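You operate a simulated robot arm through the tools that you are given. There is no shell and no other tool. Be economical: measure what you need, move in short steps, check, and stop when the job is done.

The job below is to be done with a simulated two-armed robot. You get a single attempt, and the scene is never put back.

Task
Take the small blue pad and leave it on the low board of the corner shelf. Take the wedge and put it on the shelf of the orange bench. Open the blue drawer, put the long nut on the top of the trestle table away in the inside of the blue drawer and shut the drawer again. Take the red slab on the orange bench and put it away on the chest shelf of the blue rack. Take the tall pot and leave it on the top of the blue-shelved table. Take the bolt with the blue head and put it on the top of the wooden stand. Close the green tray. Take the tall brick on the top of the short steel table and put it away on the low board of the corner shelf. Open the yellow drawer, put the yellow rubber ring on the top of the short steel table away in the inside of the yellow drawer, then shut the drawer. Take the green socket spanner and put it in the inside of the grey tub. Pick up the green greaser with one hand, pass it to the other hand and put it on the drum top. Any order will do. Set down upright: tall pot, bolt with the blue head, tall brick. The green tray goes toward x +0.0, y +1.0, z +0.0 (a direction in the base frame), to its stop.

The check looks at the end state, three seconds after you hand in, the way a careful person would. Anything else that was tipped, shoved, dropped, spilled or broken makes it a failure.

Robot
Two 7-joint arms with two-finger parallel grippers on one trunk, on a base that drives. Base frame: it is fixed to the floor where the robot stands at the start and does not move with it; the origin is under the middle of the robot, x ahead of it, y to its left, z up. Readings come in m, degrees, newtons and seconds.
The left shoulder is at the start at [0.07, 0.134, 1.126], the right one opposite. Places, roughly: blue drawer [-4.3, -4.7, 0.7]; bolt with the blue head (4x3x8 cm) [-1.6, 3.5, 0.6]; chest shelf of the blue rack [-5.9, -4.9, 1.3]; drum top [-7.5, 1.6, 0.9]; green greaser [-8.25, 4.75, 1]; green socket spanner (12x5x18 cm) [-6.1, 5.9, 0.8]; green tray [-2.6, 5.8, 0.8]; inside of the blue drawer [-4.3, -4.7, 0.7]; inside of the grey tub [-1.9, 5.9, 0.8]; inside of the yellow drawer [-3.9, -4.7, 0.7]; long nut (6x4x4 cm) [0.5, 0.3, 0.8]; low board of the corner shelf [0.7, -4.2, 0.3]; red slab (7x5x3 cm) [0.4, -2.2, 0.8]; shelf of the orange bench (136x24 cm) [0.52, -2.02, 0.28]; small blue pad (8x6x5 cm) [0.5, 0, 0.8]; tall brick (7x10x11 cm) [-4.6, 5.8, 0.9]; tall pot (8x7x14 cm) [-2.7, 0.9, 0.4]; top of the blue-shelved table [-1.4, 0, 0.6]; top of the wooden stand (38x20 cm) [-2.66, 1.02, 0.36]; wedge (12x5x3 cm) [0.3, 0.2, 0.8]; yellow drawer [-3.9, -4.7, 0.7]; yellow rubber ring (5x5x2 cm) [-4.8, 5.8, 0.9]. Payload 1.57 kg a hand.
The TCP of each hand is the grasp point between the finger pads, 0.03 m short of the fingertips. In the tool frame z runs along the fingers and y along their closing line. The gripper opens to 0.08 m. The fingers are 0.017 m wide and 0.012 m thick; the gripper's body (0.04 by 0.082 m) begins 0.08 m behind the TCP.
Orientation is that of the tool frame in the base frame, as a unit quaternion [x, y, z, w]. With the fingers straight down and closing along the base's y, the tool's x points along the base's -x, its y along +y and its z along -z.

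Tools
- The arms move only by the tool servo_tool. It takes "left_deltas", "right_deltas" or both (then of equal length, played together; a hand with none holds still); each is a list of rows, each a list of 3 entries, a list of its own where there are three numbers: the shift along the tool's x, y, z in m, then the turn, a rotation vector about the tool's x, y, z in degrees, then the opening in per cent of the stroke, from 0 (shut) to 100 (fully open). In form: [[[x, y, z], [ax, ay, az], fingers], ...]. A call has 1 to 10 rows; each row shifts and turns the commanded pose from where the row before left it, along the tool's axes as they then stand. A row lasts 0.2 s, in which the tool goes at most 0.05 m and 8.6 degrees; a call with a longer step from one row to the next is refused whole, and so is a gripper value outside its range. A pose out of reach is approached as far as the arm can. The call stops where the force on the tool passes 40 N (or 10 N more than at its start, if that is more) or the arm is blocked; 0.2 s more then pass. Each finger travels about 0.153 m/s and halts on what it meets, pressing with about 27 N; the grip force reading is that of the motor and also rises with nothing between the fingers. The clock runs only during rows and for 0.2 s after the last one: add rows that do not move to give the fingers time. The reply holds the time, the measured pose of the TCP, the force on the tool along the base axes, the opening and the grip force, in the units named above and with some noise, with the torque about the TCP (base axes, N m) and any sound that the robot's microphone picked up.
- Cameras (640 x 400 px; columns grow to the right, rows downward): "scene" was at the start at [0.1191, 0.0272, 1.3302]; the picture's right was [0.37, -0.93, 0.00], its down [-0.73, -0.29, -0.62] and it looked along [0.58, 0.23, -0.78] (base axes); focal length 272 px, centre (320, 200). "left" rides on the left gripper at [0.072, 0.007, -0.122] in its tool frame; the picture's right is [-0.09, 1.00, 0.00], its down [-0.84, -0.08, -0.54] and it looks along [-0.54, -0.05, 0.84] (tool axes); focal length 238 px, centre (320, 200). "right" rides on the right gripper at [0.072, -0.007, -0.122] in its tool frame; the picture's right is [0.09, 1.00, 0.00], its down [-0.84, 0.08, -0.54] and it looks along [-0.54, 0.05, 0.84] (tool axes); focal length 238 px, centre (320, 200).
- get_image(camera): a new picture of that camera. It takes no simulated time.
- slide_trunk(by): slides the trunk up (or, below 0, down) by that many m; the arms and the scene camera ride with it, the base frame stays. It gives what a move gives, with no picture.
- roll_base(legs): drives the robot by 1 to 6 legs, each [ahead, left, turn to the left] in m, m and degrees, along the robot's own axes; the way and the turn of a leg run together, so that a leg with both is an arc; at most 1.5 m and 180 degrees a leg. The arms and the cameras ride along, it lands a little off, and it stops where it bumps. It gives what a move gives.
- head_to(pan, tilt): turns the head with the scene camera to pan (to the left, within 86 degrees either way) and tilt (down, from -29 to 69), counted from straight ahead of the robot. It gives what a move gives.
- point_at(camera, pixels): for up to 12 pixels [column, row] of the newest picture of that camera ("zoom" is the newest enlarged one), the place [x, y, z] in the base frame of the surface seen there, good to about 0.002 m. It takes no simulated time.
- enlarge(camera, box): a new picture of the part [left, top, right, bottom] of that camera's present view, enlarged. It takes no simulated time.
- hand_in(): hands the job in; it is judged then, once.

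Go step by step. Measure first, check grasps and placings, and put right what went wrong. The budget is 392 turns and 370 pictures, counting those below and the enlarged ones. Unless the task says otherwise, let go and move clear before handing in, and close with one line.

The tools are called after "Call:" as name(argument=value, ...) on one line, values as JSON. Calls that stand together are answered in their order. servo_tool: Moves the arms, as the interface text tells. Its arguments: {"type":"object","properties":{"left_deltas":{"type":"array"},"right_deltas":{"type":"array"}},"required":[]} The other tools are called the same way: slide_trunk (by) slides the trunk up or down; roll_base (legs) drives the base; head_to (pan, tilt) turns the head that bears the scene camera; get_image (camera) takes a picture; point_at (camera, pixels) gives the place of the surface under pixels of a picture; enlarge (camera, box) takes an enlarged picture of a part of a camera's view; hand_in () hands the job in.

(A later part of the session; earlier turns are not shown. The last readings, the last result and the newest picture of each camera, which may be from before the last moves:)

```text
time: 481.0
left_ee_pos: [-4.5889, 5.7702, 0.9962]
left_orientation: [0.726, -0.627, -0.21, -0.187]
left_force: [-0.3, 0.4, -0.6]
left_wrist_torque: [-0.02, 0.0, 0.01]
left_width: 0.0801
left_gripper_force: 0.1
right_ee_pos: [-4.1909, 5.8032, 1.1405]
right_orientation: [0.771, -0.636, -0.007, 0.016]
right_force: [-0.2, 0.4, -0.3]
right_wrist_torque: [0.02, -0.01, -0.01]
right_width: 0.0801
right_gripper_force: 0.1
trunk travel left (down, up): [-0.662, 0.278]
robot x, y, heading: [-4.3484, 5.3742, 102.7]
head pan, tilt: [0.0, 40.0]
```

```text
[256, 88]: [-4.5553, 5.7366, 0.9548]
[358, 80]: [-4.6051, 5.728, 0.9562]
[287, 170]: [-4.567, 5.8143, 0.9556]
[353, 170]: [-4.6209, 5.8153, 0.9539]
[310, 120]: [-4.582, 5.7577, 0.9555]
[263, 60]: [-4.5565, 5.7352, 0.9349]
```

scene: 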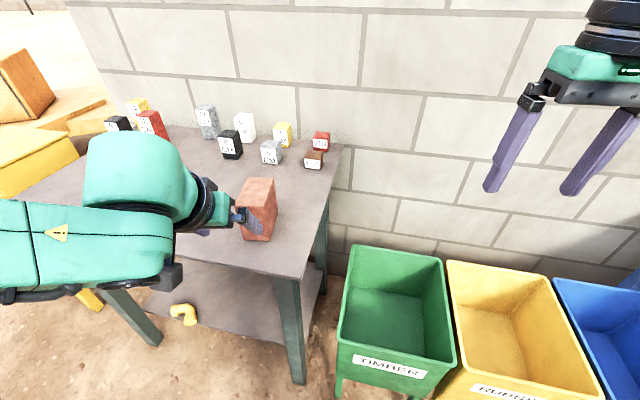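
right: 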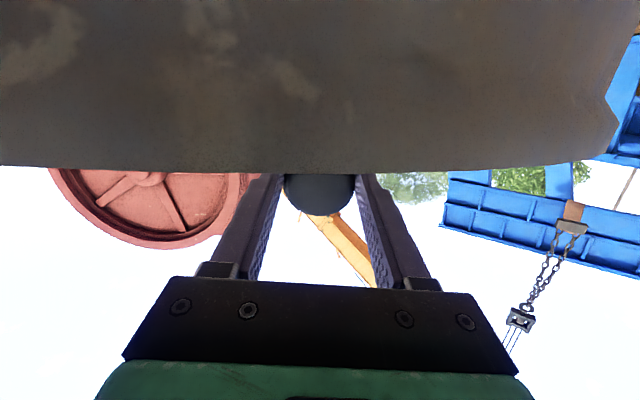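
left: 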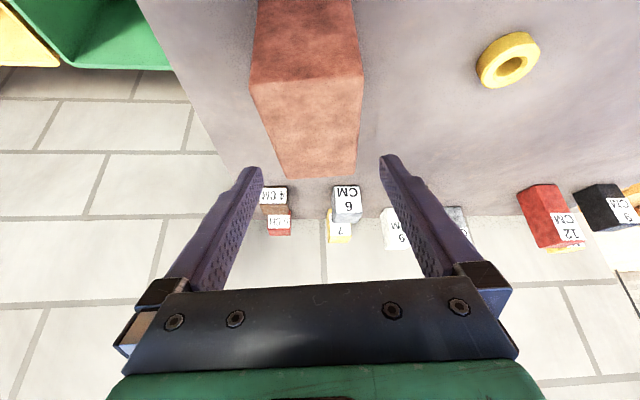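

Call:
slide_trunk(by=-0.08)

Call:
servo_tool(left_deltas=[[[0, 0, 0], [0, 0, 0], 85], [[0, 0, 0], [0, 0, 0], 60], [[0, 0, 0], [0, 0, 0], 0], [[0, 0, 0], [0, 0, 0], 0]])

Call:
slide_trunk(by=0.15)

Call:
get_image(camera="left")

```text
time: 482.1
left_ee_pos: [-4.5887, 5.7721, 0.9147]
left_orientation: [0.726, -0.628, -0.21, -0.186]
left_force: [0.9, 0.9, -0.4]
left_wrist_torque: [-0.03, 0.03, -0.02]
left_width: 0.0797
left_gripper_force: 0.1
right_ee_pos: [-4.191, 5.8057, 1.0588]
right_orientation: [0.772, -0.636, -0.006, 0.016]
right_force: [0.1, 0.1, 0.1]
right_wrist_torque: [0.02, -0.04, 0.02]
right_width: 0.0797
right_gripper_force: 0.0
trunk travel left (down, up): [-0.582, 0.358]
robot x, y, heading: [-4.3491, 5.3757, 102.6]
head pan, tilt: [0.0, 40.0]
```

```text
time: 483.1
left_ee_pos: [-4.5878, 5.7717, 0.9152]
left_orientation: [0.726, -0.628, -0.21, -0.185]
left_force: [2.4, 0.7, 1.2]
left_wrist_torque: [0.12, 0.3, -0.26]
left_width: 0.0617
left_gripper_force: 27.5
right_ee_pos: [-4.1905, 5.8041, 1.0597]
right_orientation: [0.771, -0.637, -0.006, 0.017]
right_force: [-0.4, -0.1, -0.8]
right_wrist_torque: [0.01, -0.01, 0.01]
right_width: 0.08
right_gripper_force: 0.1
trunk travel left (down, up): [-0.582, 0.358]
robot x, y, heading: [-4.347, 5.3754, 102.8]
head pan, tilt: [0.0, 40.0]
```

```text
time: 484.9
left_ee_pos: [-4.5897, 5.773, 1.0651]
left_orientation: [0.727, -0.628, -0.208, -0.185]
left_force: [0.8, 0.6, -10.5]
left_wrist_torque: [-0.06, -0.02, -0.01]
left_width: 0.0618
left_gripper_force: 27.1
right_ee_pos: [-4.1915, 5.8077, 1.2092]
right_orientation: [0.771, -0.637, -0.005, 0.017]
right_force: [0.3, -0.1, -1.3]
right_wrist_torque: [-0.01, 0.0, 0.02]
right_width: 0.08
right_gripper_force: 0.0
trunk travel left (down, up): [-0.732, 0.208]
robot x, y, heading: [-4.3479, 5.3724, 102.4]
head pan, tilt: [0.0, 40.0]
```

```text
219 pictures are left
```

left: 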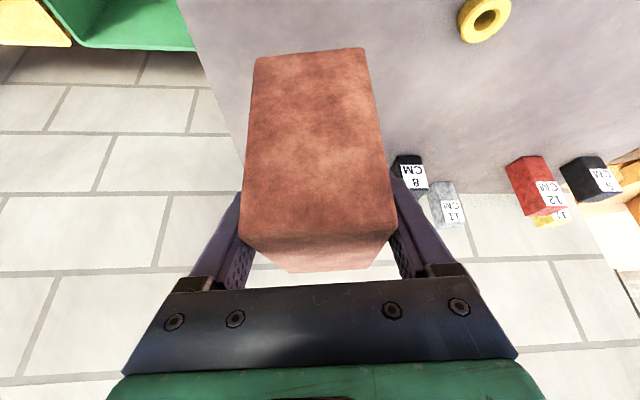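

Brick held (about 1 kg). Now position for the ring with the right hand.

Call:
roll_base(legs=[[-0.15, 0, 0], [0, 0, -12.5], [0, 0.697, 0]])

Call:
servo_tool(right_deltas=[[[0, 0, 0.035], [0, 0, 0], 100], [[0, 0, 0.035], [0, 0, 0], 100], [[0, 0, 0.035], [0, 0, 0], 100], [[0, 0, 0.035], [0, 0, 0], 100], [[0, 0, 0.035], [0, 0, 0], 100], [[0, 0, 0.025], [0, 0, 0], 100]])

Call:
get_image(camera="right")

Call:
get_image(camera="scene")

```text
time: 490.4
left_ee_pos: [-5.1545, 5.6728, 1.0655]
left_orientation: [-0.653, 0.704, 0.186, 0.207]
left_force: [-0.2, -0.1, -11.2]
left_wrist_torque: [-0.07, 0.02, -0.02]
left_width: 0.0616
left_gripper_force: 27.3
right_ee_pos: [-4.7598, 5.6199, 1.2078]
right_orientation: [-0.696, 0.717, 0.007, -0.017]
right_force: [-0.6, 0.2, 1.0]
right_wrist_torque: [-0.03, 0.0, 0.0]
right_width: 0.0796
right_gripper_force: 0.0
trunk travel left (down, up): [-0.732, 0.208]
robot x, y, heading: [-5.005, 5.2303, 89.9]
head pan, tilt: [0.0, 40.0]
```

```text
time: 491.8
left_ee_pos: [-5.1551, 5.6736, 1.0641]
left_orientation: [-0.653, 0.704, 0.186, 0.206]
left_force: [0.0, 0.8, -11.1]
left_wrist_torque: [-0.06, 0.01, -0.01]
left_width: 0.062
left_gripper_force: 27.1
right_ee_pos: [-4.7671, 5.6199, 1.0063]
right_orientation: [-0.696, 0.718, 0.007, -0.016]
right_force: [-0.1, 0.2, -0.4]
right_wrist_torque: [0.02, -0.01, 0.01]
right_width: 0.0804
right_gripper_force: 0.0
trunk travel left (down, up): [-0.732, 0.208]
robot x, y, heading: [-5.0073, 5.2326, 89.7]
head pan, tilt: [0.0, 40.0]
```

```text
218 pictures are left
```

right: 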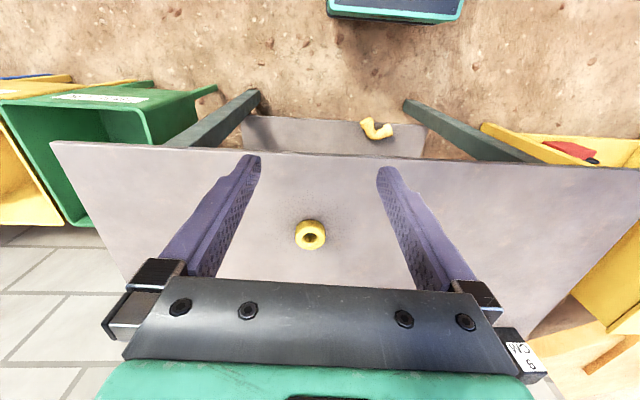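

```text
217 pictures are left
```

scene: 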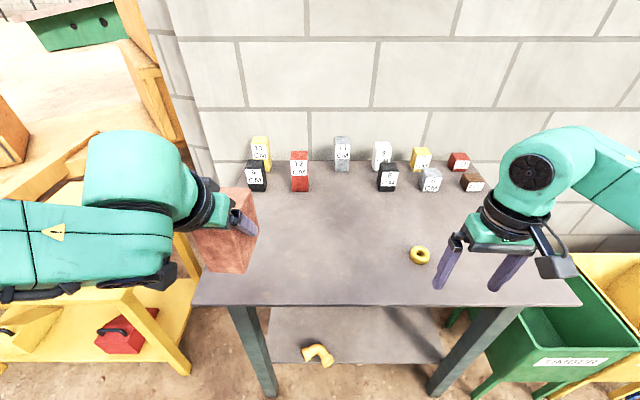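

Call:
point_at(camera="scene", pixels=[[420, 249], [410, 253], [430, 254], [420, 261], [420, 255]])

Call:
point_at(camera="right", pixels=[[298, 232], [322, 232], [310, 222], [310, 246]])

```text
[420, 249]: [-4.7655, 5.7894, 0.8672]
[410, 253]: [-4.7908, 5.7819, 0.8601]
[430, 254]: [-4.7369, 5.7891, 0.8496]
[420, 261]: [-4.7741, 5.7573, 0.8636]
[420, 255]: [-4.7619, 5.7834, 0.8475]
```

```text
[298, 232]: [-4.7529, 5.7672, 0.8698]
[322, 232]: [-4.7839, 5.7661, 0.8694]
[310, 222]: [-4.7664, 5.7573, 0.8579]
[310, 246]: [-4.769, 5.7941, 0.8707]
```

Call:
roll_base(legs=[[0.154, 0, 0]])

Call:
servo_tool(right_deltas=[[[0, 0, 0.035], [0, 0, 0], 100], [[0, 0, 0.035], [0, 0, 0], 100], [[0, 0, 0.035], [0, 0, 0], 100], [[0, 0, 0], [0, 0, 0], 100]])

Call:
get_image(camera="right")

```text
time: 493.2
left_ee_pos: [-5.1572, 5.8225, 1.0655]
left_orientation: [-0.653, 0.704, 0.188, 0.207]
left_force: [-1.1, -0.2, -10.9]
left_wrist_torque: [-0.07, 0.01, -0.01]
left_width: 0.0621
left_gripper_force: 27.3
right_ee_pos: [-4.7671, 5.7676, 1.0085]
right_orientation: [-0.697, 0.717, 0.008, -0.016]
right_force: [1.1, 0.5, 0.0]
right_wrist_torque: [0.01, 0.03, 0.03]
right_width: 0.08
right_gripper_force: 0.0
trunk travel left (down, up): [-0.732, 0.208]
robot x, y, heading: [-5.0066, 5.381, 90.1]
head pan, tilt: [0.0, 40.0]
```

```text
time: 494.2
left_ee_pos: [-5.1563, 5.8234, 1.0652]
left_orientation: [-0.654, 0.704, 0.186, 0.207]
left_force: [0.3, -0.6, -10.1]
left_wrist_torque: [-0.08, 0.02, -0.01]
left_width: 0.062
left_gripper_force: 27.2
right_ee_pos: [-4.7735, 5.7673, 0.9041]
right_orientation: [-0.697, 0.717, 0.007, -0.017]
right_force: [-0.4, 0.3, 0.6]
right_wrist_torque: [0.02, 0.0, -0.01]
right_width: 0.0802
right_gripper_force: 0.1
trunk travel left (down, up): [-0.732, 0.208]
robot x, y, heading: [-5.0045, 5.3822, 90.1]
head pan, tilt: [0.0, 40.0]
```

```text
216 pictures are left
```

right: 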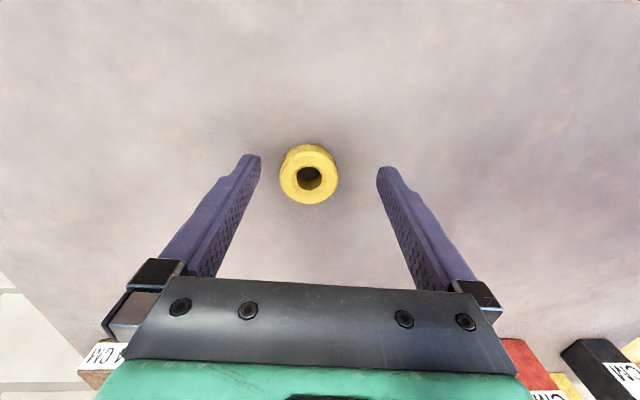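

Call:
servo_tool(right_deltas=[[[-0.005, -0.006, 0.01], [0, 0, 0], 100], [[0, 0, 0.011], [0, 0, 0], 100], [[0, 0, 0], [0, 0, 0], 60], [[0, 0, 0], [0, 0, 0], 0], [[0, 0, 0], [0, 0, 0], 0], [[0, 0, 0], [0, 0, 0], 0]])

Call:
slide_trunk(by=0.15)

Call:
get_image(camera="right")

```text
time: 495.6
left_ee_pos: [-5.1557, 5.8244, 1.0648]
left_orientation: [-0.654, 0.704, 0.186, 0.207]
left_force: [0.4, 0.2, -11.4]
left_wrist_torque: [-0.08, 0.0, 0.0]
left_width: 0.0618
left_gripper_force: 27.1
right_ee_pos: [-4.7665, 5.7736, 0.8832]
right_orientation: [-0.696, 0.717, 0.007, -0.016]
right_force: [0.8, 1.2, 2.0]
right_wrist_torque: [0.04, -0.05, 0.02]
right_width: 0.0428
right_gripper_force: 27.1
trunk travel left (down, up): [-0.732, 0.208]
robot x, y, heading: [-5.0075, 5.3814, 90.0]
head pan, tilt: [0.0, 40.0]
```

```text
time: 497.4
left_ee_pos: [-5.1566, 5.8244, 1.2137]
left_orientation: [-0.653, 0.704, 0.186, 0.206]
left_force: [-0.4, -0.1, -10.0]
left_wrist_torque: [-0.07, -0.02, 0.02]
left_width: 0.062
left_gripper_force: 27.1
right_ee_pos: [-4.7669, 5.7738, 1.0317]
right_orientation: [-0.697, 0.717, 0.008, -0.017]
right_force: [0.1, -1.2, -1.1]
right_wrist_torque: [0.04, -0.02, -0.02]
right_width: 0.0424
right_gripper_force: 27.3
trunk travel left (down, up): [-0.882, 0.058]
robot x, y, heading: [-5.0074, 5.3796, 89.9]
head pan, tilt: [0.0, 40.0]
```

```text
215 pictures are left
```

right: 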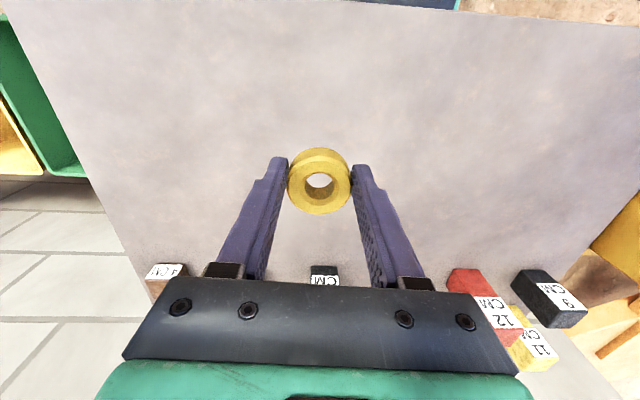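

Both held. Heading east then south to the corner shelf; first to (−1.2,4.95) and look south.

Call:
roll_base(legs=[[-0.43, 0, 0], [0, -1.3, 0], [0, -1.3, 0], [0, -1.2, 0], [0, 0, -90]])

Call:
head_to(pan=-60, tilt=20)

Call:
get_image(camera="scene")

```text
time: 522.0
left_ee_pos: [-0.7358, 5.0927, 1.2153]
left_orientation: [0.066, 0.958, -0.023, 0.278]
left_force: [0.0, 0.0, -11.7]
left_wrist_torque: [0.05, 0.09, 0.01]
left_width: 0.0619
left_gripper_force: 27.5
right_ee_pos: [-0.812, 4.7066, 1.0311]
right_orientation: [0.046, 0.999, 0.017, -0.006]
right_force: [1.1, 0.1, 0.0]
right_wrist_torque: [-0.02, 0.03, 0.0]
right_width: 0.0422
right_gripper_force: 27.2
trunk travel left (down, up): [-0.882, 0.058]
robot x, y, heading: [-1.1877, 4.9754, -3.8]
head pan, tilt: [0.0, 40.0]
```

```text
time: 523.3
left_ee_pos: [-0.7356, 5.0923, 1.2136]
left_orientation: [0.067, 0.958, -0.023, 0.278]
left_force: [0.2, 1.0, -11.6]
left_wrist_torque: [-0.03, 0.1, 0.01]
left_width: 0.062
left_gripper_force: 26.4
right_ee_pos: [-0.8107, 4.7075, 1.0315]
right_orientation: [0.047, 0.999, 0.016, -0.006]
right_force: [0.5, 0.1, 0.0]
right_wrist_torque: [-0.01, -0.01, 0.0]
right_width: 0.042
right_gripper_force: 26.8
trunk travel left (down, up): [-0.882, 0.058]
robot x, y, heading: [-1.1859, 4.9666, -3.5]
head pan, tilt: [-60.0, 20.0]
```

```text
214 pictures are left
```

scene: 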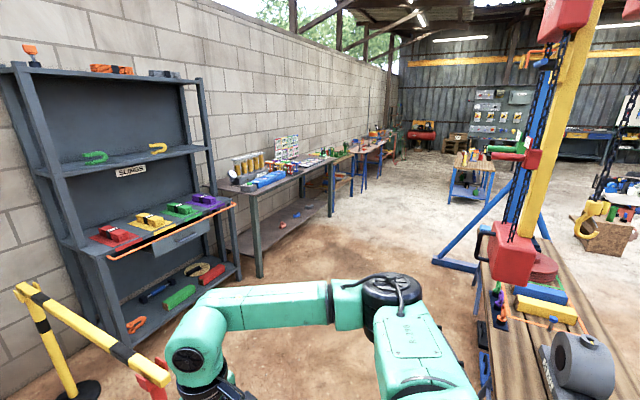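

Call:
point_at(camera="scene", pixels=[[75, 390], [155, 380], [225, 270], [262, 275], [330, 210], [445, 262], [480, 265], [490, 320], [485, 370], [470, 195], [350, 190], [545, 240]])

```text
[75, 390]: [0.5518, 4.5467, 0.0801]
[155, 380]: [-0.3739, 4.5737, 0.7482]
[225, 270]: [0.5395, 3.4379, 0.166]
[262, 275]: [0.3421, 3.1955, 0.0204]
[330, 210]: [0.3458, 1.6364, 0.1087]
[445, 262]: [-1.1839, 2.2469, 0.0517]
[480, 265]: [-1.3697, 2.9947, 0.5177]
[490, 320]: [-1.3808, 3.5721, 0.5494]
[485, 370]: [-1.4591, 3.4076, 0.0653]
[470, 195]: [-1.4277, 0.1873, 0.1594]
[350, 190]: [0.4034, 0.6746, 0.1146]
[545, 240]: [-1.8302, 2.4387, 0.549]
```

Call:
roll_base(legs=[[0, 0, 3.5], [0.3, 0, 0], [0, -1.2, 0], [0.36, 0, 0], [0, -1.4, 0], [0, -1.4, 0]])

Call:
get_image(camera="scene")

```text
time: 528.9
left_ee_pos: [-0.4153, 4.4831, 1.2114]
left_orientation: [0.137, 0.952, -0.043, 0.272]
left_force: [-0.2, 0.1, -11.6]
left_wrist_torque: [-0.01, 0.11, -0.01]
left_width: 0.0621
left_gripper_force: 26.8
right_ee_pos: [-0.5451, 4.1117, 1.0335]
right_orientation: [0.122, 0.992, 0.016, -0.003]
right_force: [0.0, -0.4, -0.2]
right_wrist_torque: [-0.03, 0.01, 0.02]
right_width: 0.042
right_gripper_force: 26.9
trunk travel left (down, up): [-0.882, 0.058]
robot x, y, heading: [-0.8764, 4.4261, -12.3]
head pan, tilt: [-60.0, 20.0]
stopped in leg 3: the robot was blocked; the commanded pose is now the measured one
```

```text
213 pictures are left
```

scene: 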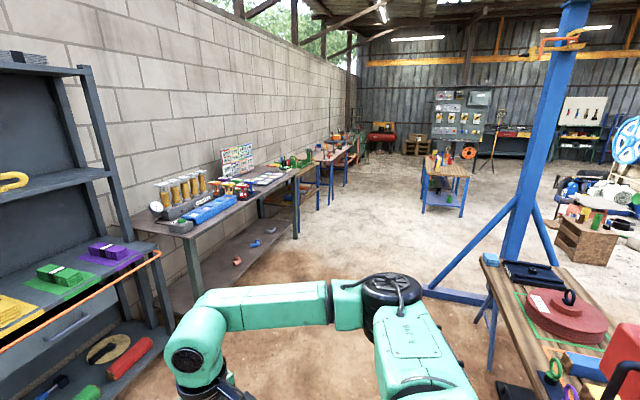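

Call:
head_to(pan=-86, tilt=50)

Call:
get_image(camera="scene")

```text
time: 529.9
left_ee_pos: [-0.4138, 4.479, 1.2132]
left_orientation: [0.139, 0.951, -0.043, 0.272]
left_force: [-0.4, 0.2, -11.7]
left_wrist_torque: [0.02, 0.07, -0.01]
left_width: 0.0619
left_gripper_force: 27.5
right_ee_pos: [-0.5446, 4.1081, 1.033]
right_orientation: [0.122, 0.992, 0.018, -0.004]
right_force: [-0.9, -1.0, -0.7]
right_wrist_torque: [0.03, -0.01, 0.02]
right_width: 0.0419
right_gripper_force: 26.5
trunk travel left (down, up): [-0.882, 0.058]
robot x, y, heading: [-0.8761, 4.4272, -12.4]
head pan, tilt: [-85.9, 50.0]
```

```text
212 pictures are left
```

scene: 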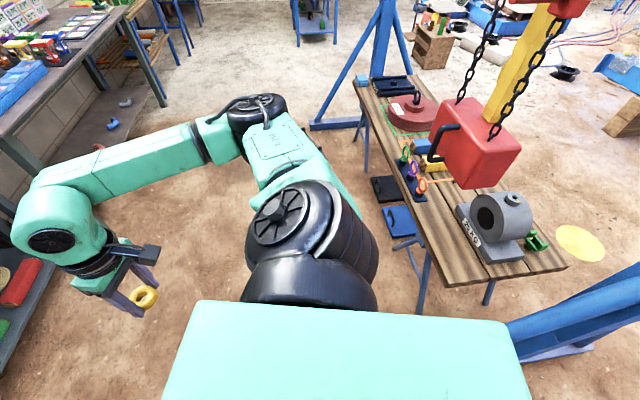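

Call:
point_at(camera="scene", pixels=[[520, 350], [590, 345], [510, 325], [600, 300], [485, 275], [420, 285], [40, 330]])

Call:
head_to(pan=20, tilt=60)

Call:
get_image(camera="scene")

```text
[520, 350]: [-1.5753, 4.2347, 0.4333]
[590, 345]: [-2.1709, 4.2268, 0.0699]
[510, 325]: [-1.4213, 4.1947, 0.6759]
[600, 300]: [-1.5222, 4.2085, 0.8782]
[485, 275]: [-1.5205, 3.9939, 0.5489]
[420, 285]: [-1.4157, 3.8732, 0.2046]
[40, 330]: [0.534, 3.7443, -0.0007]
```

```text
time: 531.7
left_ee_pos: [-0.4138, 4.4795, 1.2124]
left_orientation: [0.138, 0.951, -0.042, 0.272]
left_force: [0.3, -0.8, -11.3]
left_wrist_torque: [0.01, 0.08, 0.01]
left_width: 0.0616
left_gripper_force: 27.4
right_ee_pos: [-0.5458, 4.1097, 1.0319]
right_orientation: [0.122, 0.992, 0.018, -0.004]
right_force: [0.2, -0.1, -1.0]
right_wrist_torque: [0.0, -0.02, 0.02]
right_width: 0.042
right_gripper_force: 26.8
trunk travel left (down, up): [-0.882, 0.058]
robot x, y, heading: [-0.8764, 4.4286, -12.6]
head pan, tilt: [20.0, 60.0]
```

```text
211 pictures are left
```

scene: 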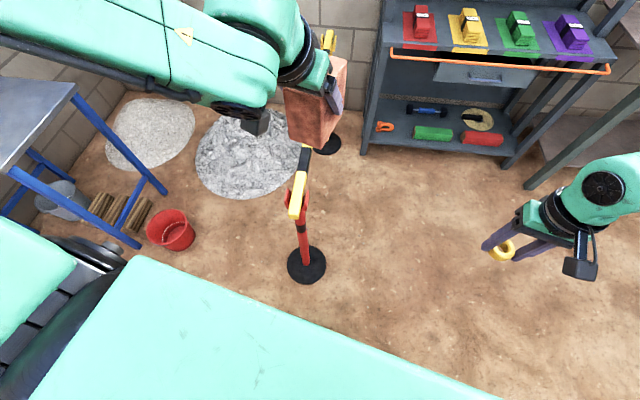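

Call:
point_at(camera="scene", pixels=[[290, 268], [306, 262], [322, 272]])

Call:
roll_base(legs=[[0, 0.12, 0], [0, 0, 12.5], [0.05, 0, 0]])

```text
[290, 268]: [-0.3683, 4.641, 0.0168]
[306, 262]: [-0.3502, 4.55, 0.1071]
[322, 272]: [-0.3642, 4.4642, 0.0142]
```

```text
time: 534.3
left_ee_pos: [-0.3702, 4.6932, 1.2171]
left_orientation: [0.04, 0.959, -0.014, 0.28]
left_force: [-2.5, 0.0, -11.4]
left_wrist_torque: [0.03, 0.04, 0.0]
left_width: 0.062
left_gripper_force: 27.4
right_ee_pos: [-0.4201, 4.3039, 1.0362]
right_orientation: [0.019, 1.0, 0.018, -0.001]
right_force: [-0.2, 0.5, -0.6]
right_wrist_torque: [0.0, -0.05, -0.01]
right_width: 0.0422
right_gripper_force: 27.0
trunk travel left (down, up): [-0.882, 0.058]
robot x, y, heading: [-0.8042, 4.5457, -1.0]
head pan, tilt: [20.0, 60.0]
```

Call:
roll_base(legs=[[0, -0.8, 0], [0.3, 0, 0], [0, -1.4, 0], [0, -1.4, 0], [0, -1.0, 0]])

Call:
head_to(pan=-60, tilt=20)

Call:
get_image(camera="scene")

```text
time: 558.1
left_ee_pos: [-0.0894, 0.1104, 1.2132]
left_orientation: [0.035, 0.961, -0.014, 0.275]
left_force: [-0.5, -0.3, -11.1]
left_wrist_torque: [0.0, 0.05, -0.02]
left_width: 0.0619
left_gripper_force: 26.8
right_ee_pos: [-0.1378, -0.2798, 1.0327]
right_orientation: [0.014, 1.0, 0.017, -0.006]
right_force: [-0.6, 0.2, 0.2]
right_wrist_torque: [-0.04, 0.01, 0.01]
right_width: 0.0417
right_gripper_force: 26.6
trunk travel left (down, up): [-0.882, 0.058]
robot x, y, heading: [-0.5291, -0.0385, -0.1]
head pan, tilt: [20.0, 60.0]
```

```text
time: 559.6
left_ee_pos: [-0.089, 0.1097, 1.2127]
left_orientation: [0.035, 0.961, -0.013, 0.275]
left_force: [-0.2, 0.3, -11.2]
left_wrist_torque: [0.01, 0.08, -0.02]
left_width: 0.0619
left_gripper_force: 27.0
right_ee_pos: [-0.1396, -0.2812, 1.0325]
right_orientation: [0.014, 1.0, 0.017, -0.006]
right_force: [-0.8, -0.1, -0.8]
right_wrist_torque: [-0.02, -0.02, 0.0]
right_width: 0.0415
right_gripper_force: 26.9
trunk travel left (down, up): [-0.882, 0.058]
robot x, y, heading: [-0.5311, -0.0426, -0.1]
head pan, tilt: [-60.0, 20.0]
```

```text
210 pictures are left
```

scene: 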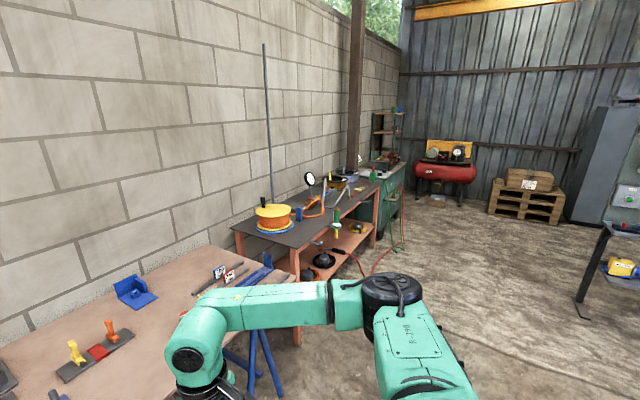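

Call:
roll_base(legs=[[-0.2, 0, 0], [0, -1.3, 0], [0, -1.3, 0], [0, -1.1, 0]])

Call:
head_to(pan=-10, tilt=40)

Call:
get_image(camera="scene")

```text
time: 578.8
left_ee_pos: [-0.1908, -3.5784, 1.2129]
left_orientation: [0.006, 0.961, -0.005, 0.277]
left_force: [-0.2, 0.2, -11.1]
left_wrist_torque: [0.02, 0.07, -0.02]
left_width: 0.0619
left_gripper_force: 27.2
right_ee_pos: [-0.2162, -3.9711, 1.0333]
right_orientation: [-0.015, 1.0, 0.016, -0.007]
right_force: [-0.1, 0.0, 0.0]
right_wrist_torque: [0.01, -0.03, 0.01]
right_width: 0.0411
right_gripper_force: 26.3
trunk travel left (down, up): [-0.882, 0.058]
robot x, y, heading: [-0.618, -3.7571, 3.2]
head pan, tilt: [-60.0, 20.0]
```

```text
time: 580.0
left_ee_pos: [-0.191, -3.5799, 1.212]
left_orientation: [0.006, 0.961, -0.005, 0.275]
left_force: [-0.3, -0.3, -10.9]
left_wrist_torque: [0.03, 0.1, -0.01]
left_width: 0.0619
left_gripper_force: 27.2
right_ee_pos: [-0.2166, -3.9714, 1.0321]
right_orientation: [-0.016, 1.0, 0.017, -0.007]
right_force: [-0.8, -0.7, 0.0]
right_wrist_torque: [0.02, 0.0, 0.0]
right_width: 0.0413
right_gripper_force: 27.4
trunk travel left (down, up): [-0.882, 0.058]
robot x, y, heading: [-0.6211, -3.7553, 3.4]
head pan, tilt: [-10.0, 40.0]
```

```text
209 pictures are left
```

scene: 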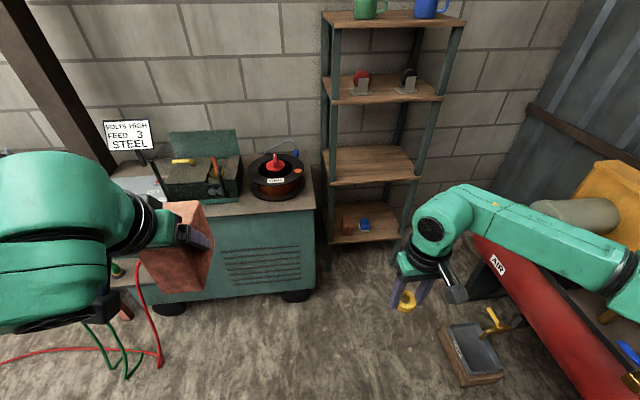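

Pad is still in place on the low board (364,225). For the brick the right arm must stay clear of the compressor, so I'll raise the right hand high first.

Call:
servo_tool(right_deltas=[[[0, 0.01, -0.045], [0, 0, 0], 0], [[0, 0.01, -0.045], [0, 0, 0], 0], [[0, 0.01, -0.045], [0, 0, 0], 0], [[0, 0.01, -0.045], [0, 0, 0], 0], [[0, 0.01, -0.045], [0, 0, 0], 0], [[0, 0.01, -0.045], [0, 0, 0], 0], [[0, 0.01, -0.045], [0, 0, 0], 0], [[0, 0.01, -0.045], [0, 0, 0], 0], [[0, 0.01, -0.045], [0, 0, 0], 0], [[0, 0, 0], [0, 0, 0], 0]])

Call:
head_to(pan=-75, tilt=30)

Call:
get_image(camera="scene")

```text
time: 582.2
left_ee_pos: [-0.1898, -3.5797, 1.2121]
left_orientation: [0.005, 0.962, -0.005, 0.275]
left_force: [-0.5, -1.0, -10.8]
left_wrist_torque: [-0.03, 0.05, -0.02]
left_width: 0.0622
left_gripper_force: 26.6
right_ee_pos: [-0.2112, -3.8929, 1.444]
right_orientation: [-0.015, 1.0, 0.017, -0.005]
right_force: [0.3, 0.2, -0.3]
right_wrist_torque: [0.06, 0.0, -0.01]
right_width: 0.0412
right_gripper_force: 27.3
trunk travel left (down, up): [-0.882, 0.058]
robot x, y, heading: [-0.6175, -3.7543, 3.5]
head pan, tilt: [-10.0, 40.0]
```

```text
time: 583.5
left_ee_pos: [-0.191, -3.5798, 1.2121]
left_orientation: [0.006, 0.961, -0.005, 0.276]
left_force: [0.3, 0.1, -11.0]
left_wrist_torque: [-0.01, 0.11, 0.0]
left_width: 0.0619
left_gripper_force: 26.8
right_ee_pos: [-0.2117, -3.8918, 1.4427]
right_orientation: [-0.015, 1.0, 0.018, -0.006]
right_force: [0.3, -0.1, -0.4]
right_wrist_torque: [0.04, 0.01, 0.02]
right_width: 0.0414
right_gripper_force: 27.4
trunk travel left (down, up): [-0.882, 0.058]
robot x, y, heading: [-0.6189, -3.7547, 3.2]
head pan, tilt: [-75.0, 30.0]
```

```text
208 pictures are left
```

scene: 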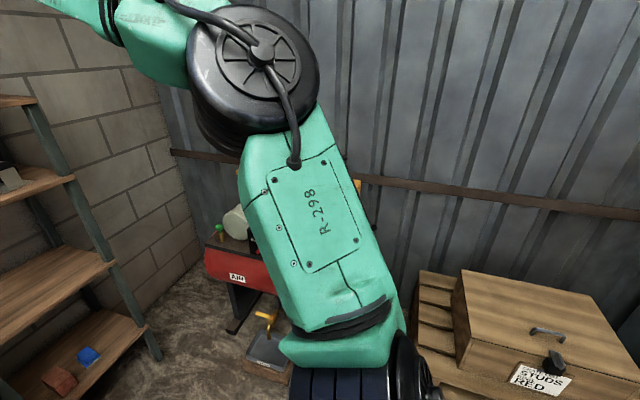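

Call:
point_at(camera="scene", pixels=[[250, 60], [300, 60], [210, 80], [310, 210], [260, 220], [340, 340], [400, 370], [180, 20]])

```text
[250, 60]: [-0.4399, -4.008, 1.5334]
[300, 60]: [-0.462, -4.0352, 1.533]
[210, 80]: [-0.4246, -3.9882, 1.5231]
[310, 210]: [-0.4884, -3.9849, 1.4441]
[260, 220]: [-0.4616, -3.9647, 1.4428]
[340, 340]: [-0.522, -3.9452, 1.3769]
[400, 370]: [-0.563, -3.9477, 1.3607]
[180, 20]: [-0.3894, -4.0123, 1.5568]
```

Call:
roll_base(legs=[[0, 0, -28.2], [0.5, -0.09, 0]])

Call:
slide_trunk(by=-0.4)

Call:
head_to(pan=0, tilt=45)

Call:
get_image(camera="scene")

```text
time: 587.9
left_ee_pos: [0.2486, -4.0921, 1.213]
left_orientation: [0.24, 0.931, -0.072, 0.267]
left_force: [0.4, 0.6, -11.5]
left_wrist_torque: [0.04, 0.09, -0.02]
left_width: 0.062
left_gripper_force: 27.5
right_ee_pos: [0.0813, -4.3555, 1.4443]
right_orientation: [0.228, 0.974, 0.018, 0.0]
right_force: [0.5, 0.2, -0.1]
right_wrist_torque: [-0.03, -0.06, -0.02]
right_width: 0.0407
right_gripper_force: 27.0
trunk travel left (down, up): [-0.882, 0.058]
robot x, y, heading: [-0.2149, -4.0437, -24.9]
head pan, tilt: [-75.0, 30.0]
```

```text
time: 591.7
left_ee_pos: [0.2492, -4.0931, 0.8128]
left_orientation: [0.241, 0.931, -0.072, 0.265]
left_force: [0.1, -0.3, -10.9]
left_wrist_torque: [0.06, 0.1, 0.01]
left_width: 0.062
left_gripper_force: 26.8
right_ee_pos: [0.0833, -4.3576, 1.0431]
right_orientation: [0.228, 0.974, 0.018, -0.002]
right_force: [-0.5, 0.0, -0.7]
right_wrist_torque: [-0.03, 0.02, -0.04]
right_width: 0.0409
right_gripper_force: 27.1
trunk travel left (down, up): [-0.482, 0.458]
robot x, y, heading: [-0.2134, -4.0424, -24.9]
head pan, tilt: [-75.0, 30.0]
```

```text
time: 593.1
left_ee_pos: [0.249, -4.0918, 0.8129]
left_orientation: [0.241, 0.931, -0.072, 0.265]
left_force: [0.5, -0.5, -11.7]
left_wrist_torque: [-0.01, 0.08, 0.03]
left_width: 0.062
left_gripper_force: 26.8
right_ee_pos: [0.0827, -4.3584, 1.0439]
right_orientation: [0.228, 0.973, 0.019, -0.002]
right_force: [0.9, 0.0, -0.8]
right_wrist_torque: [-0.02, 0.0, -0.01]
right_width: 0.0406
right_gripper_force: 27.1
trunk travel left (down, up): [-0.482, 0.458]
robot x, y, heading: [-0.2157, -4.043, -25.1]
head pan, tilt: [0.0, 45.0]
```

```text
207 pictures are left
```

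scene: 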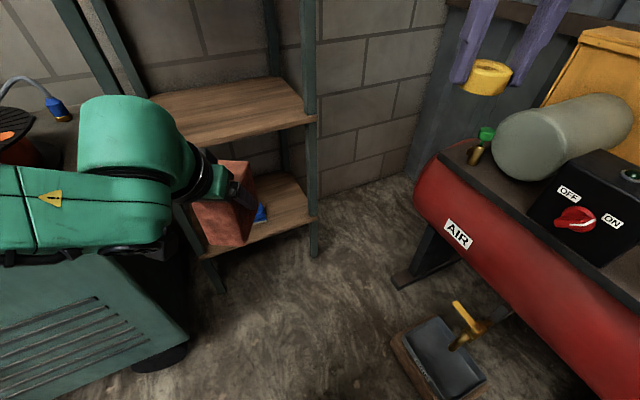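

Call:
point_at(camera="scene", pixels=[[60, 210], [20, 200], [30, 245], [130, 150], [120, 245], [150, 310], [60, 265], [225, 215], [250, 240], [185, 210], [60, 108]])

```text
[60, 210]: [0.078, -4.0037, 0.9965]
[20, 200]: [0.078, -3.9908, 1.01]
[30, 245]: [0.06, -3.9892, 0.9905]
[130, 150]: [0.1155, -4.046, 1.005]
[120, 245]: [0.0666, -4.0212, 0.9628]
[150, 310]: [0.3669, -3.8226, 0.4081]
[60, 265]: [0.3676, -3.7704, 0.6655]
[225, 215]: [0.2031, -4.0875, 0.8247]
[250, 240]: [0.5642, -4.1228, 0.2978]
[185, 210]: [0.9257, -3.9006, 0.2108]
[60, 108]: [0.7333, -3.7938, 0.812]
```

Call:
servo_tool(left_deltas=[[[0.0226, 0, 0.0364], [0, 0, 0], 0], [[0.0226, 0, 0.0364], [0, 0, 0], 0], [[0.0226, 0, 0.0364], [0, 0, 0], 0], [[0.0226, 0, 0.0364], [0, 0, 0], 0], [[0.0226, 0, 0.0364], [0, 0, 0], 0], [[0.0226, 0, 0.0364], [0, 0, 0], 0], [[0.0226, 0, 0.0364], [0, 0, 0], 0], [[0, 0, 0], [0, 0, 0], 0]])

Call:
slide_trunk(by=-0.09)

Call:
get_image(camera="scene")

Call:
get_image(camera="left")

```text
time: 595.0
left_ee_pos: [0.2515, -4.0945, 0.8036]
left_orientation: [0.241, 0.931, -0.072, 0.265]
left_force: [0.4, 0.0, -11.3]
left_wrist_torque: [0.05, 0.08, -0.02]
left_width: 0.0622
left_gripper_force: 26.8
left hand out of reach, approached as far as the arm can: row 1, 2, 3, 4, 5, 6, 7
right_ee_pos: [0.0834, -4.359, 1.0441]
right_orientation: [0.228, 0.973, 0.018, -0.002]
right_force: [0.6, 0.4, -0.1]
right_wrist_torque: [0.02, -0.01, 0.01]
right_width: 0.0408
right_gripper_force: 27.1
trunk travel left (down, up): [-0.482, 0.458]
robot x, y, heading: [-0.2153, -4.0441, -25.2]
head pan, tilt: [0.0, 45.0]
```

```text
time: 596.2
left_ee_pos: [0.2505, -4.0934, 0.7136]
left_orientation: [0.241, 0.931, -0.072, 0.265]
left_force: [0.3, -0.1, -11.2]
left_wrist_torque: [0.07, 0.04, 0.01]
left_width: 0.0621
left_gripper_force: 27.2
right_ee_pos: [0.0823, -4.3579, 0.9528]
right_orientation: [0.228, 0.974, 0.019, -0.002]
right_force: [-0.1, 0.0, 0.1]
right_wrist_torque: [0.02, -0.03, 0.0]
right_width: 0.0405
right_gripper_force: 26.9
trunk travel left (down, up): [-0.392, 0.548]
robot x, y, heading: [-0.2129, -4.0417, -25.0]
head pan, tilt: [0.0, 45.0]
```

```text
206 pictures are left
```

scene: 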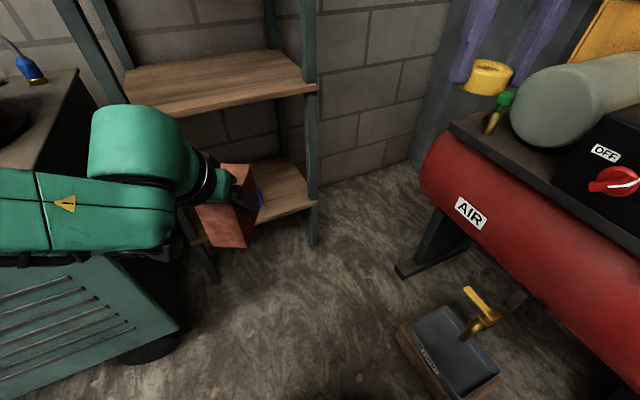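

```text
205 pictures are left
```

left: 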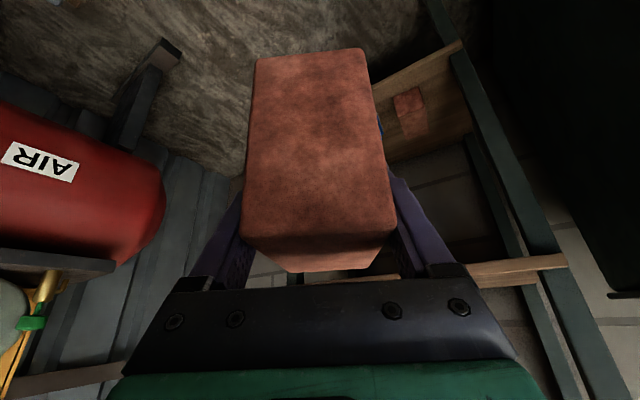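

Call:
servo_tool(left_deltas=[[[-0.03, 0, 0.0187], [0, 0, 0], 0], [[-0.03, 0, 0.0187], [0, 0, 0], 0], [[-0.03, 0, 0.0187], [0, 0, 0], 0], [[0.0211, 0, 0.034], [0, 0, 0], 0], [[0.0211, 0, 0.034], [0, 0, 0], 0], [[0.0211, 0, 0.034], [0, 0, 0], 0], [[0.0211, 0, 0.034], [0, 0, 0], 0], [[0.0211, 0, 0.034], [0, 0, 0], 0], [[0, 0, 0], [0, 0, 0], 0]])

```text
time: 598.2
left_ee_pos: [0.3438, -4.1416, 0.5176]
left_orientation: [0.241, 0.931, -0.072, 0.266]
left_force: [0.5, 1.1, -11.4]
left_wrist_torque: [0.07, 0.07, 0.03]
left_width: 0.0616
left_gripper_force: 27.3
left hand out of reach, approached as far as the arm can: row 8
right_ee_pos: [0.0832, -4.3579, 0.9527]
right_orientation: [0.228, 0.973, 0.019, -0.001]
right_force: [0.1, -0.2, -0.2]
right_wrist_torque: [0.0, -0.02, -0.02]
right_width: 0.0409
right_gripper_force: 27.2
trunk travel left (down, up): [-0.392, 0.548]
robot x, y, heading: [-0.2129, -4.0431, -25.1]
head pan, tilt: [0.0, 45.0]
```

Call:
slide_trunk(by=-0.07)

Call:
roll_base(legs=[[0.25, -0.005, 0]])

Call:
get_image(camera="scene")

Call:
get_image(camera="left")

```text
time: 599.3
left_ee_pos: [0.3431, -4.1415, 0.4482]
left_orientation: [0.242, 0.931, -0.072, 0.266]
left_force: [-0.1, -0.4, -11.2]
left_wrist_torque: [0.05, 0.11, -0.01]
left_width: 0.0619
left_gripper_force: 27.4
right_ee_pos: [0.0812, -4.358, 0.883]
right_orientation: [0.229, 0.973, 0.018, -0.002]
right_force: [0.3, 0.0, -0.4]
right_wrist_torque: [0.0, -0.01, -0.03]
right_width: 0.0406
right_gripper_force: 27.1
trunk travel left (down, up): [-0.322, 0.618]
robot x, y, heading: [-0.2143, -4.0446, -25.2]
head pan, tilt: [0.0, 45.0]
```

```text
time: 601.1
left_ee_pos: [0.5674, -4.2503, 0.4468]
left_orientation: [0.241, 0.931, -0.072, 0.264]
left_force: [-0.1, 0.0, -11.7]
left_wrist_torque: [0.04, 0.07, 0.0]
left_width: 0.0619
left_gripper_force: 26.6
right_ee_pos: [0.3078, -4.468, 0.8831]
right_orientation: [0.228, 0.973, 0.018, -0.002]
right_force: [-0.2, -0.5, 0.5]
right_wrist_torque: [-0.03, 0.0, 0.0]
right_width: 0.0407
right_gripper_force: 27.2
trunk travel left (down, up): [-0.322, 0.618]
robot x, y, heading: [0.0107, -4.1552, -25.1]
head pan, tilt: [0.0, 45.0]
```

```text
204 pictures are left
```

scene: 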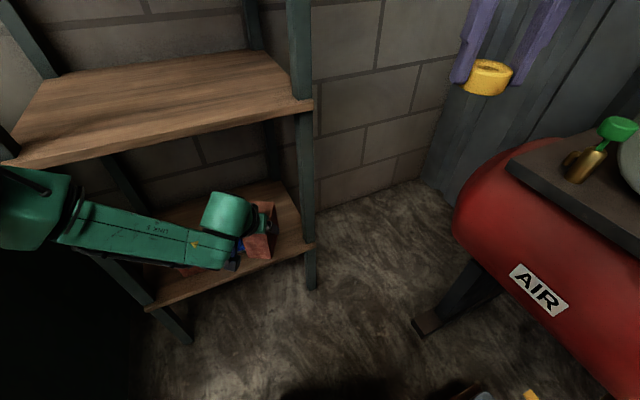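

```text
203 pictures are left
```

left: 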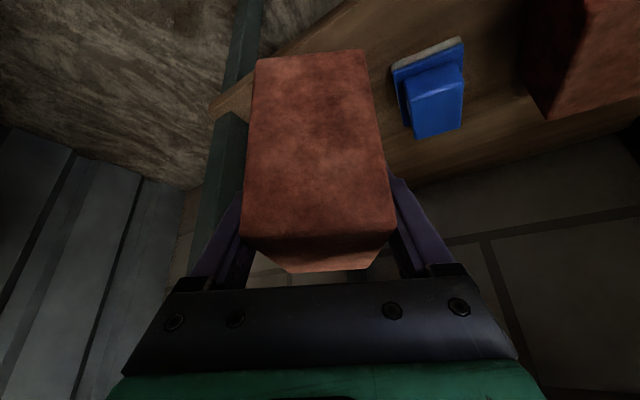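

Call:
roll_base(legs=[[0.095, 0, 0]])

Call:
slide_trunk(by=-0.07)

Call:
get_image(camera="left")

Call:
get_image(camera="scene")

```text
time: 602.2
left_ee_pos: [0.6526, -4.2908, 0.4464]
left_orientation: [0.242, 0.931, -0.072, 0.265]
left_force: [-0.4, -0.4, -10.9]
left_wrist_torque: [0.05, 0.1, 0.03]
left_width: 0.0619
left_gripper_force: 27.5
right_ee_pos: [0.3917, -4.5082, 0.8829]
right_orientation: [0.229, 0.973, 0.019, -0.003]
right_force: [1.2, -0.4, -1.1]
right_wrist_torque: [0.05, 0.04, -0.01]
right_width: 0.0407
right_gripper_force: 26.8
trunk travel left (down, up): [-0.322, 0.618]
robot x, y, heading: [0.094, -4.1924, -24.6]
head pan, tilt: [0.0, 45.0]
```

```text
time: 603.3
left_ee_pos: [0.653, -4.2896, 0.3766]
left_orientation: [0.24, 0.931, -0.072, 0.265]
left_force: [-0.6, 0.2, -10.8]
left_wrist_torque: [0.06, 0.07, 0.03]
left_width: 0.062
left_gripper_force: 26.9
right_ee_pos: [0.3907, -4.5083, 0.8132]
right_orientation: [0.23, 0.973, 0.018, -0.002]
right_force: [-1.0, -1.1, -1.6]
right_wrist_torque: [0.03, 0.0, 0.02]
right_width: 0.0408
right_gripper_force: 26.7
trunk travel left (down, up): [-0.252, 0.688]
robot x, y, heading: [0.0955, -4.1933, -25.0]
head pan, tilt: [0.0, 45.0]
```

```text
202 pictures are left
```

left: 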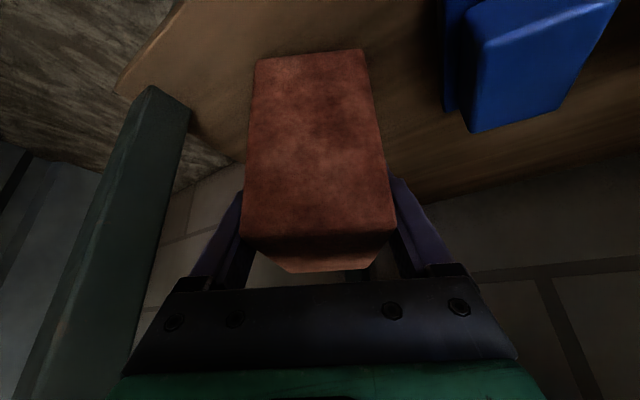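

```text
201 pictures are left
```

scene: 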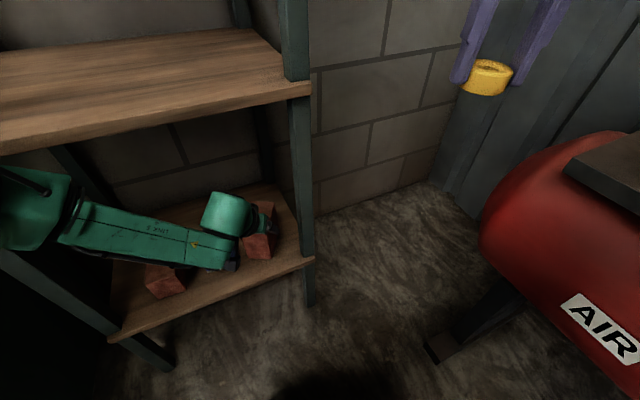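

Call:
point_at(camera="left", pixels=[[260, 62], [360, 56], [258, 50], [310, 60], [310, 40], [250, 225], [390, 222], [420, 60]])

Call:
slide_trunk(by=-0.008)

```text
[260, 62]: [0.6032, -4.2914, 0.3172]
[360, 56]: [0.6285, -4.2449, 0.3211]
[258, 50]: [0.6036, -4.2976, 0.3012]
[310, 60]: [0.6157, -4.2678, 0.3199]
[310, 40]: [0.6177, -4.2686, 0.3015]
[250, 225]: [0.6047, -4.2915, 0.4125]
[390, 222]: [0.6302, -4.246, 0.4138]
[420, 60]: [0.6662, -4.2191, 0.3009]
```

```text
time: 603.9
left_ee_pos: [0.6498, -4.2911, 0.3689]
left_orientation: [0.241, 0.931, -0.072, 0.265]
left_force: [-0.2, -0.6, -11.3]
left_wrist_torque: [0.06, 0.1, 0.0]
left_width: 0.0619
left_gripper_force: 26.6
right_ee_pos: [0.3902, -4.5084, 0.8054]
right_orientation: [0.229, 0.973, 0.019, -0.002]
right_force: [-0.1, -0.1, -0.3]
right_wrist_torque: [-0.02, -0.01, 0.02]
right_width: 0.0411
right_gripper_force: 27.0
trunk travel left (down, up): [-0.244, 0.696]
robot x, y, heading: [0.0952, -4.1946, -24.8]
head pan, tilt: [0.0, 45.0]
```

Call:
slide_trunk(by=-0.004)

Call:
servo_tool(left_deltas=[[[0, 0, 0], [0, 0, 0], 82], [[0, 0, 0], [0, 0, 0], 90], [[0, 0, 0], [0, 0, 0], 95], [[0, 0, 0], [0, 0, 0], 95]])

```text
time: 604.4
left_ee_pos: [0.6521, -4.2914, 0.3674]
left_orientation: [0.241, 0.93, -0.073, 0.267]
left_force: [-1.6, 1.0, -1.3]
left_wrist_torque: [0.11, -0.47, 0.05]
left_width: 0.062
left_gripper_force: 27.2
right_ee_pos: [0.3897, -4.5072, 0.8021]
right_orientation: [0.228, 0.973, 0.018, -0.001]
right_force: [-0.4, 0.4, -0.3]
right_wrist_torque: [-0.02, -0.02, -0.02]
right_width: 0.0408
right_gripper_force: 26.7
trunk travel left (down, up): [-0.24, 0.7]
robot x, y, heading: [0.0958, -4.1913, -24.8]
head pan, tilt: [0.0, 45.0]
```

```text
time: 605.4
left_ee_pos: [0.6515, -4.29, 0.3659]
left_orientation: [0.241, 0.931, -0.072, 0.266]
left_force: [-0.3, 0.3, -0.1]
left_wrist_torque: [0.02, 0.0, 0.0]
left_width: 0.0759
left_gripper_force: 0.1
right_ee_pos: [0.3905, -4.5078, 0.8014]
right_orientation: [0.229, 0.973, 0.019, -0.001]
right_force: [-0.2, 0.7, -0.2]
right_wrist_torque: [0.01, -0.02, 0.0]
right_width: 0.0407
right_gripper_force: 27.0
trunk travel left (down, up): [-0.24, 0.7]
robot x, y, heading: [0.0939, -4.1887, -25.0]
head pan, tilt: [0.0, 45.0]
```

Call:
servo_tool(left_deltas=[[[0, 0, -0.025], [0, 0, 0], 95], [[0, 0, -0.03], [0, 0, 0], 95], [[0, 0, -0.03], [0, 0, 0], 95], [[0, 0, -0.02], [0, 0, 0], 95]])

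Call:
roll_base(legs=[[-0.35, 0, 0]])

Call:
get_image(camera="left")

```text
time: 606.4
left_ee_pos: [0.6022, -4.2618, 0.4524]
left_orientation: [0.241, 0.931, -0.072, 0.265]
left_force: [0.6, 0.3, -0.2]
left_wrist_torque: [0.0, -0.02, 0.01]
left_width: 0.0757
left_gripper_force: 0.1
right_ee_pos: [0.3893, -4.5062, 0.8021]
right_orientation: [0.229, 0.973, 0.018, 0.0]
right_force: [0.5, 0.3, -0.5]
right_wrist_torque: [0.03, 0.02, -0.02]
right_width: 0.0408
right_gripper_force: 26.8
trunk travel left (down, up): [-0.24, 0.7]
robot x, y, heading: [0.0937, -4.1968, -25.0]
head pan, tilt: [0.0, 45.0]
```

```text
time: 608.7
left_ee_pos: [0.287, -4.1153, 0.4529]
left_orientation: [0.243, 0.93, -0.072, 0.265]
left_force: [0.8, -0.5, -0.1]
left_wrist_torque: [0.01, 0.01, -0.02]
left_width: 0.076
left_gripper_force: 0.0
right_ee_pos: [0.0725, -4.3618, 0.8025]
right_orientation: [0.23, 0.973, 0.019, -0.001]
right_force: [-0.6, -0.1, 0.9]
right_wrist_torque: [0.04, -0.01, 0.02]
right_width: 0.0408
right_gripper_force: 26.6
trunk travel left (down, up): [-0.24, 0.7]
robot x, y, heading: [-0.2199, -4.0487, -25.3]
head pan, tilt: [0.0, 45.0]
```

```text
200 pictures are left
```

left: 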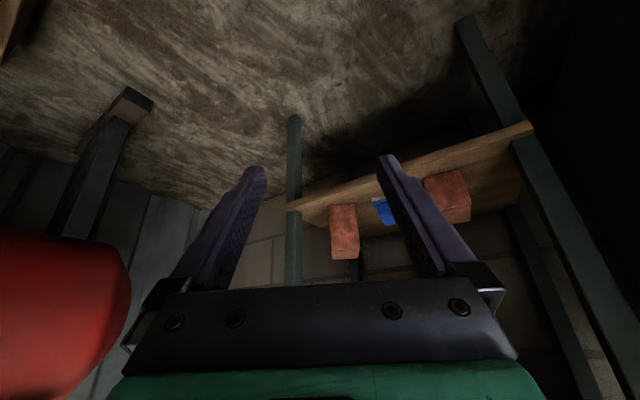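

Brick stands on the low board. Now to the yellow drawer: raise the trunk, back off, face south and strafe west.

Call:
slide_trunk(by=0.35)

Call:
roll_base(legs=[[-0.5, 0.1, 0], [0, 0, -65], [0, -1.15, 0], [0, -1.15, 0], [0, -1.0, 0]])

Call:
head_to(pan=0, tilt=35)

Call:
get_image(camera="scene")

```text
time: 612.1
left_ee_pos: [0.2879, -4.1154, 0.8039]
left_orientation: [0.243, 0.93, -0.072, 0.265]
left_force: [0.7, -0.4, 0.5]
left_wrist_torque: [-0.05, -0.03, 0.0]
left_width: 0.076
left_gripper_force: 0.1
right_ee_pos: [0.073, -4.3606, 1.1516]
right_orientation: [0.232, 0.973, 0.019, -0.001]
right_force: [-0.7, 0.6, -0.7]
right_wrist_torque: [-0.02, 0.02, 0.0]
right_width: 0.0404
right_gripper_force: 26.8
trunk travel left (down, up): [-0.59, 0.35]
robot x, y, heading: [-0.2177, -4.0459, -25.2]
head pan, tilt: [0.0, 45.0]
```

```text
time: 633.6
left_ee_pos: [-3.7671, -4.1111, 0.804]
left_orientation: [0.711, 0.647, -0.205, 0.182]
left_force: [0.8, -0.3, -1.1]
left_wrist_torque: [-0.04, 0.01, -0.03]
left_width: 0.0759
left_gripper_force: 0.1
right_ee_pos: [-4.0778, -4.0155, 1.1522]
right_orientation: [0.724, 0.689, 0.016, 0.009]
right_force: [-0.9, -0.6, -0.5]
right_wrist_torque: [0.03, 0.01, -0.02]
right_width: 0.0406
right_gripper_force: 26.7
trunk travel left (down, up): [-0.59, 0.35]
robot x, y, heading: [-3.9108, -3.616, -91.3]
head pan, tilt: [0.0, 45.0]
```

```text
time: 634.4
left_ee_pos: [-3.7671, -4.1114, 0.8033]
left_orientation: [0.711, 0.648, -0.205, 0.183]
left_force: [-0.2, -0.2, 0.5]
left_wrist_torque: [-0.01, 0.02, 0.01]
left_width: 0.076
left_gripper_force: 0.1
right_ee_pos: [-4.0782, -4.0147, 1.1517]
right_orientation: [0.724, 0.689, 0.016, 0.009]
right_force: [0.6, 0.3, -0.7]
right_wrist_torque: [-0.02, -0.03, -0.03]
right_width: 0.0404
right_gripper_force: 26.9
trunk travel left (down, up): [-0.59, 0.35]
robot x, y, heading: [-3.9065, -3.6197, -91.3]
head pan, tilt: [0.0, 35.0]
```

```text
199 pictures are left
```

scene: 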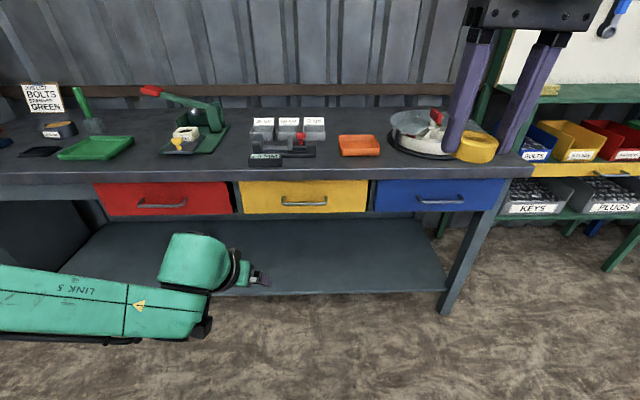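

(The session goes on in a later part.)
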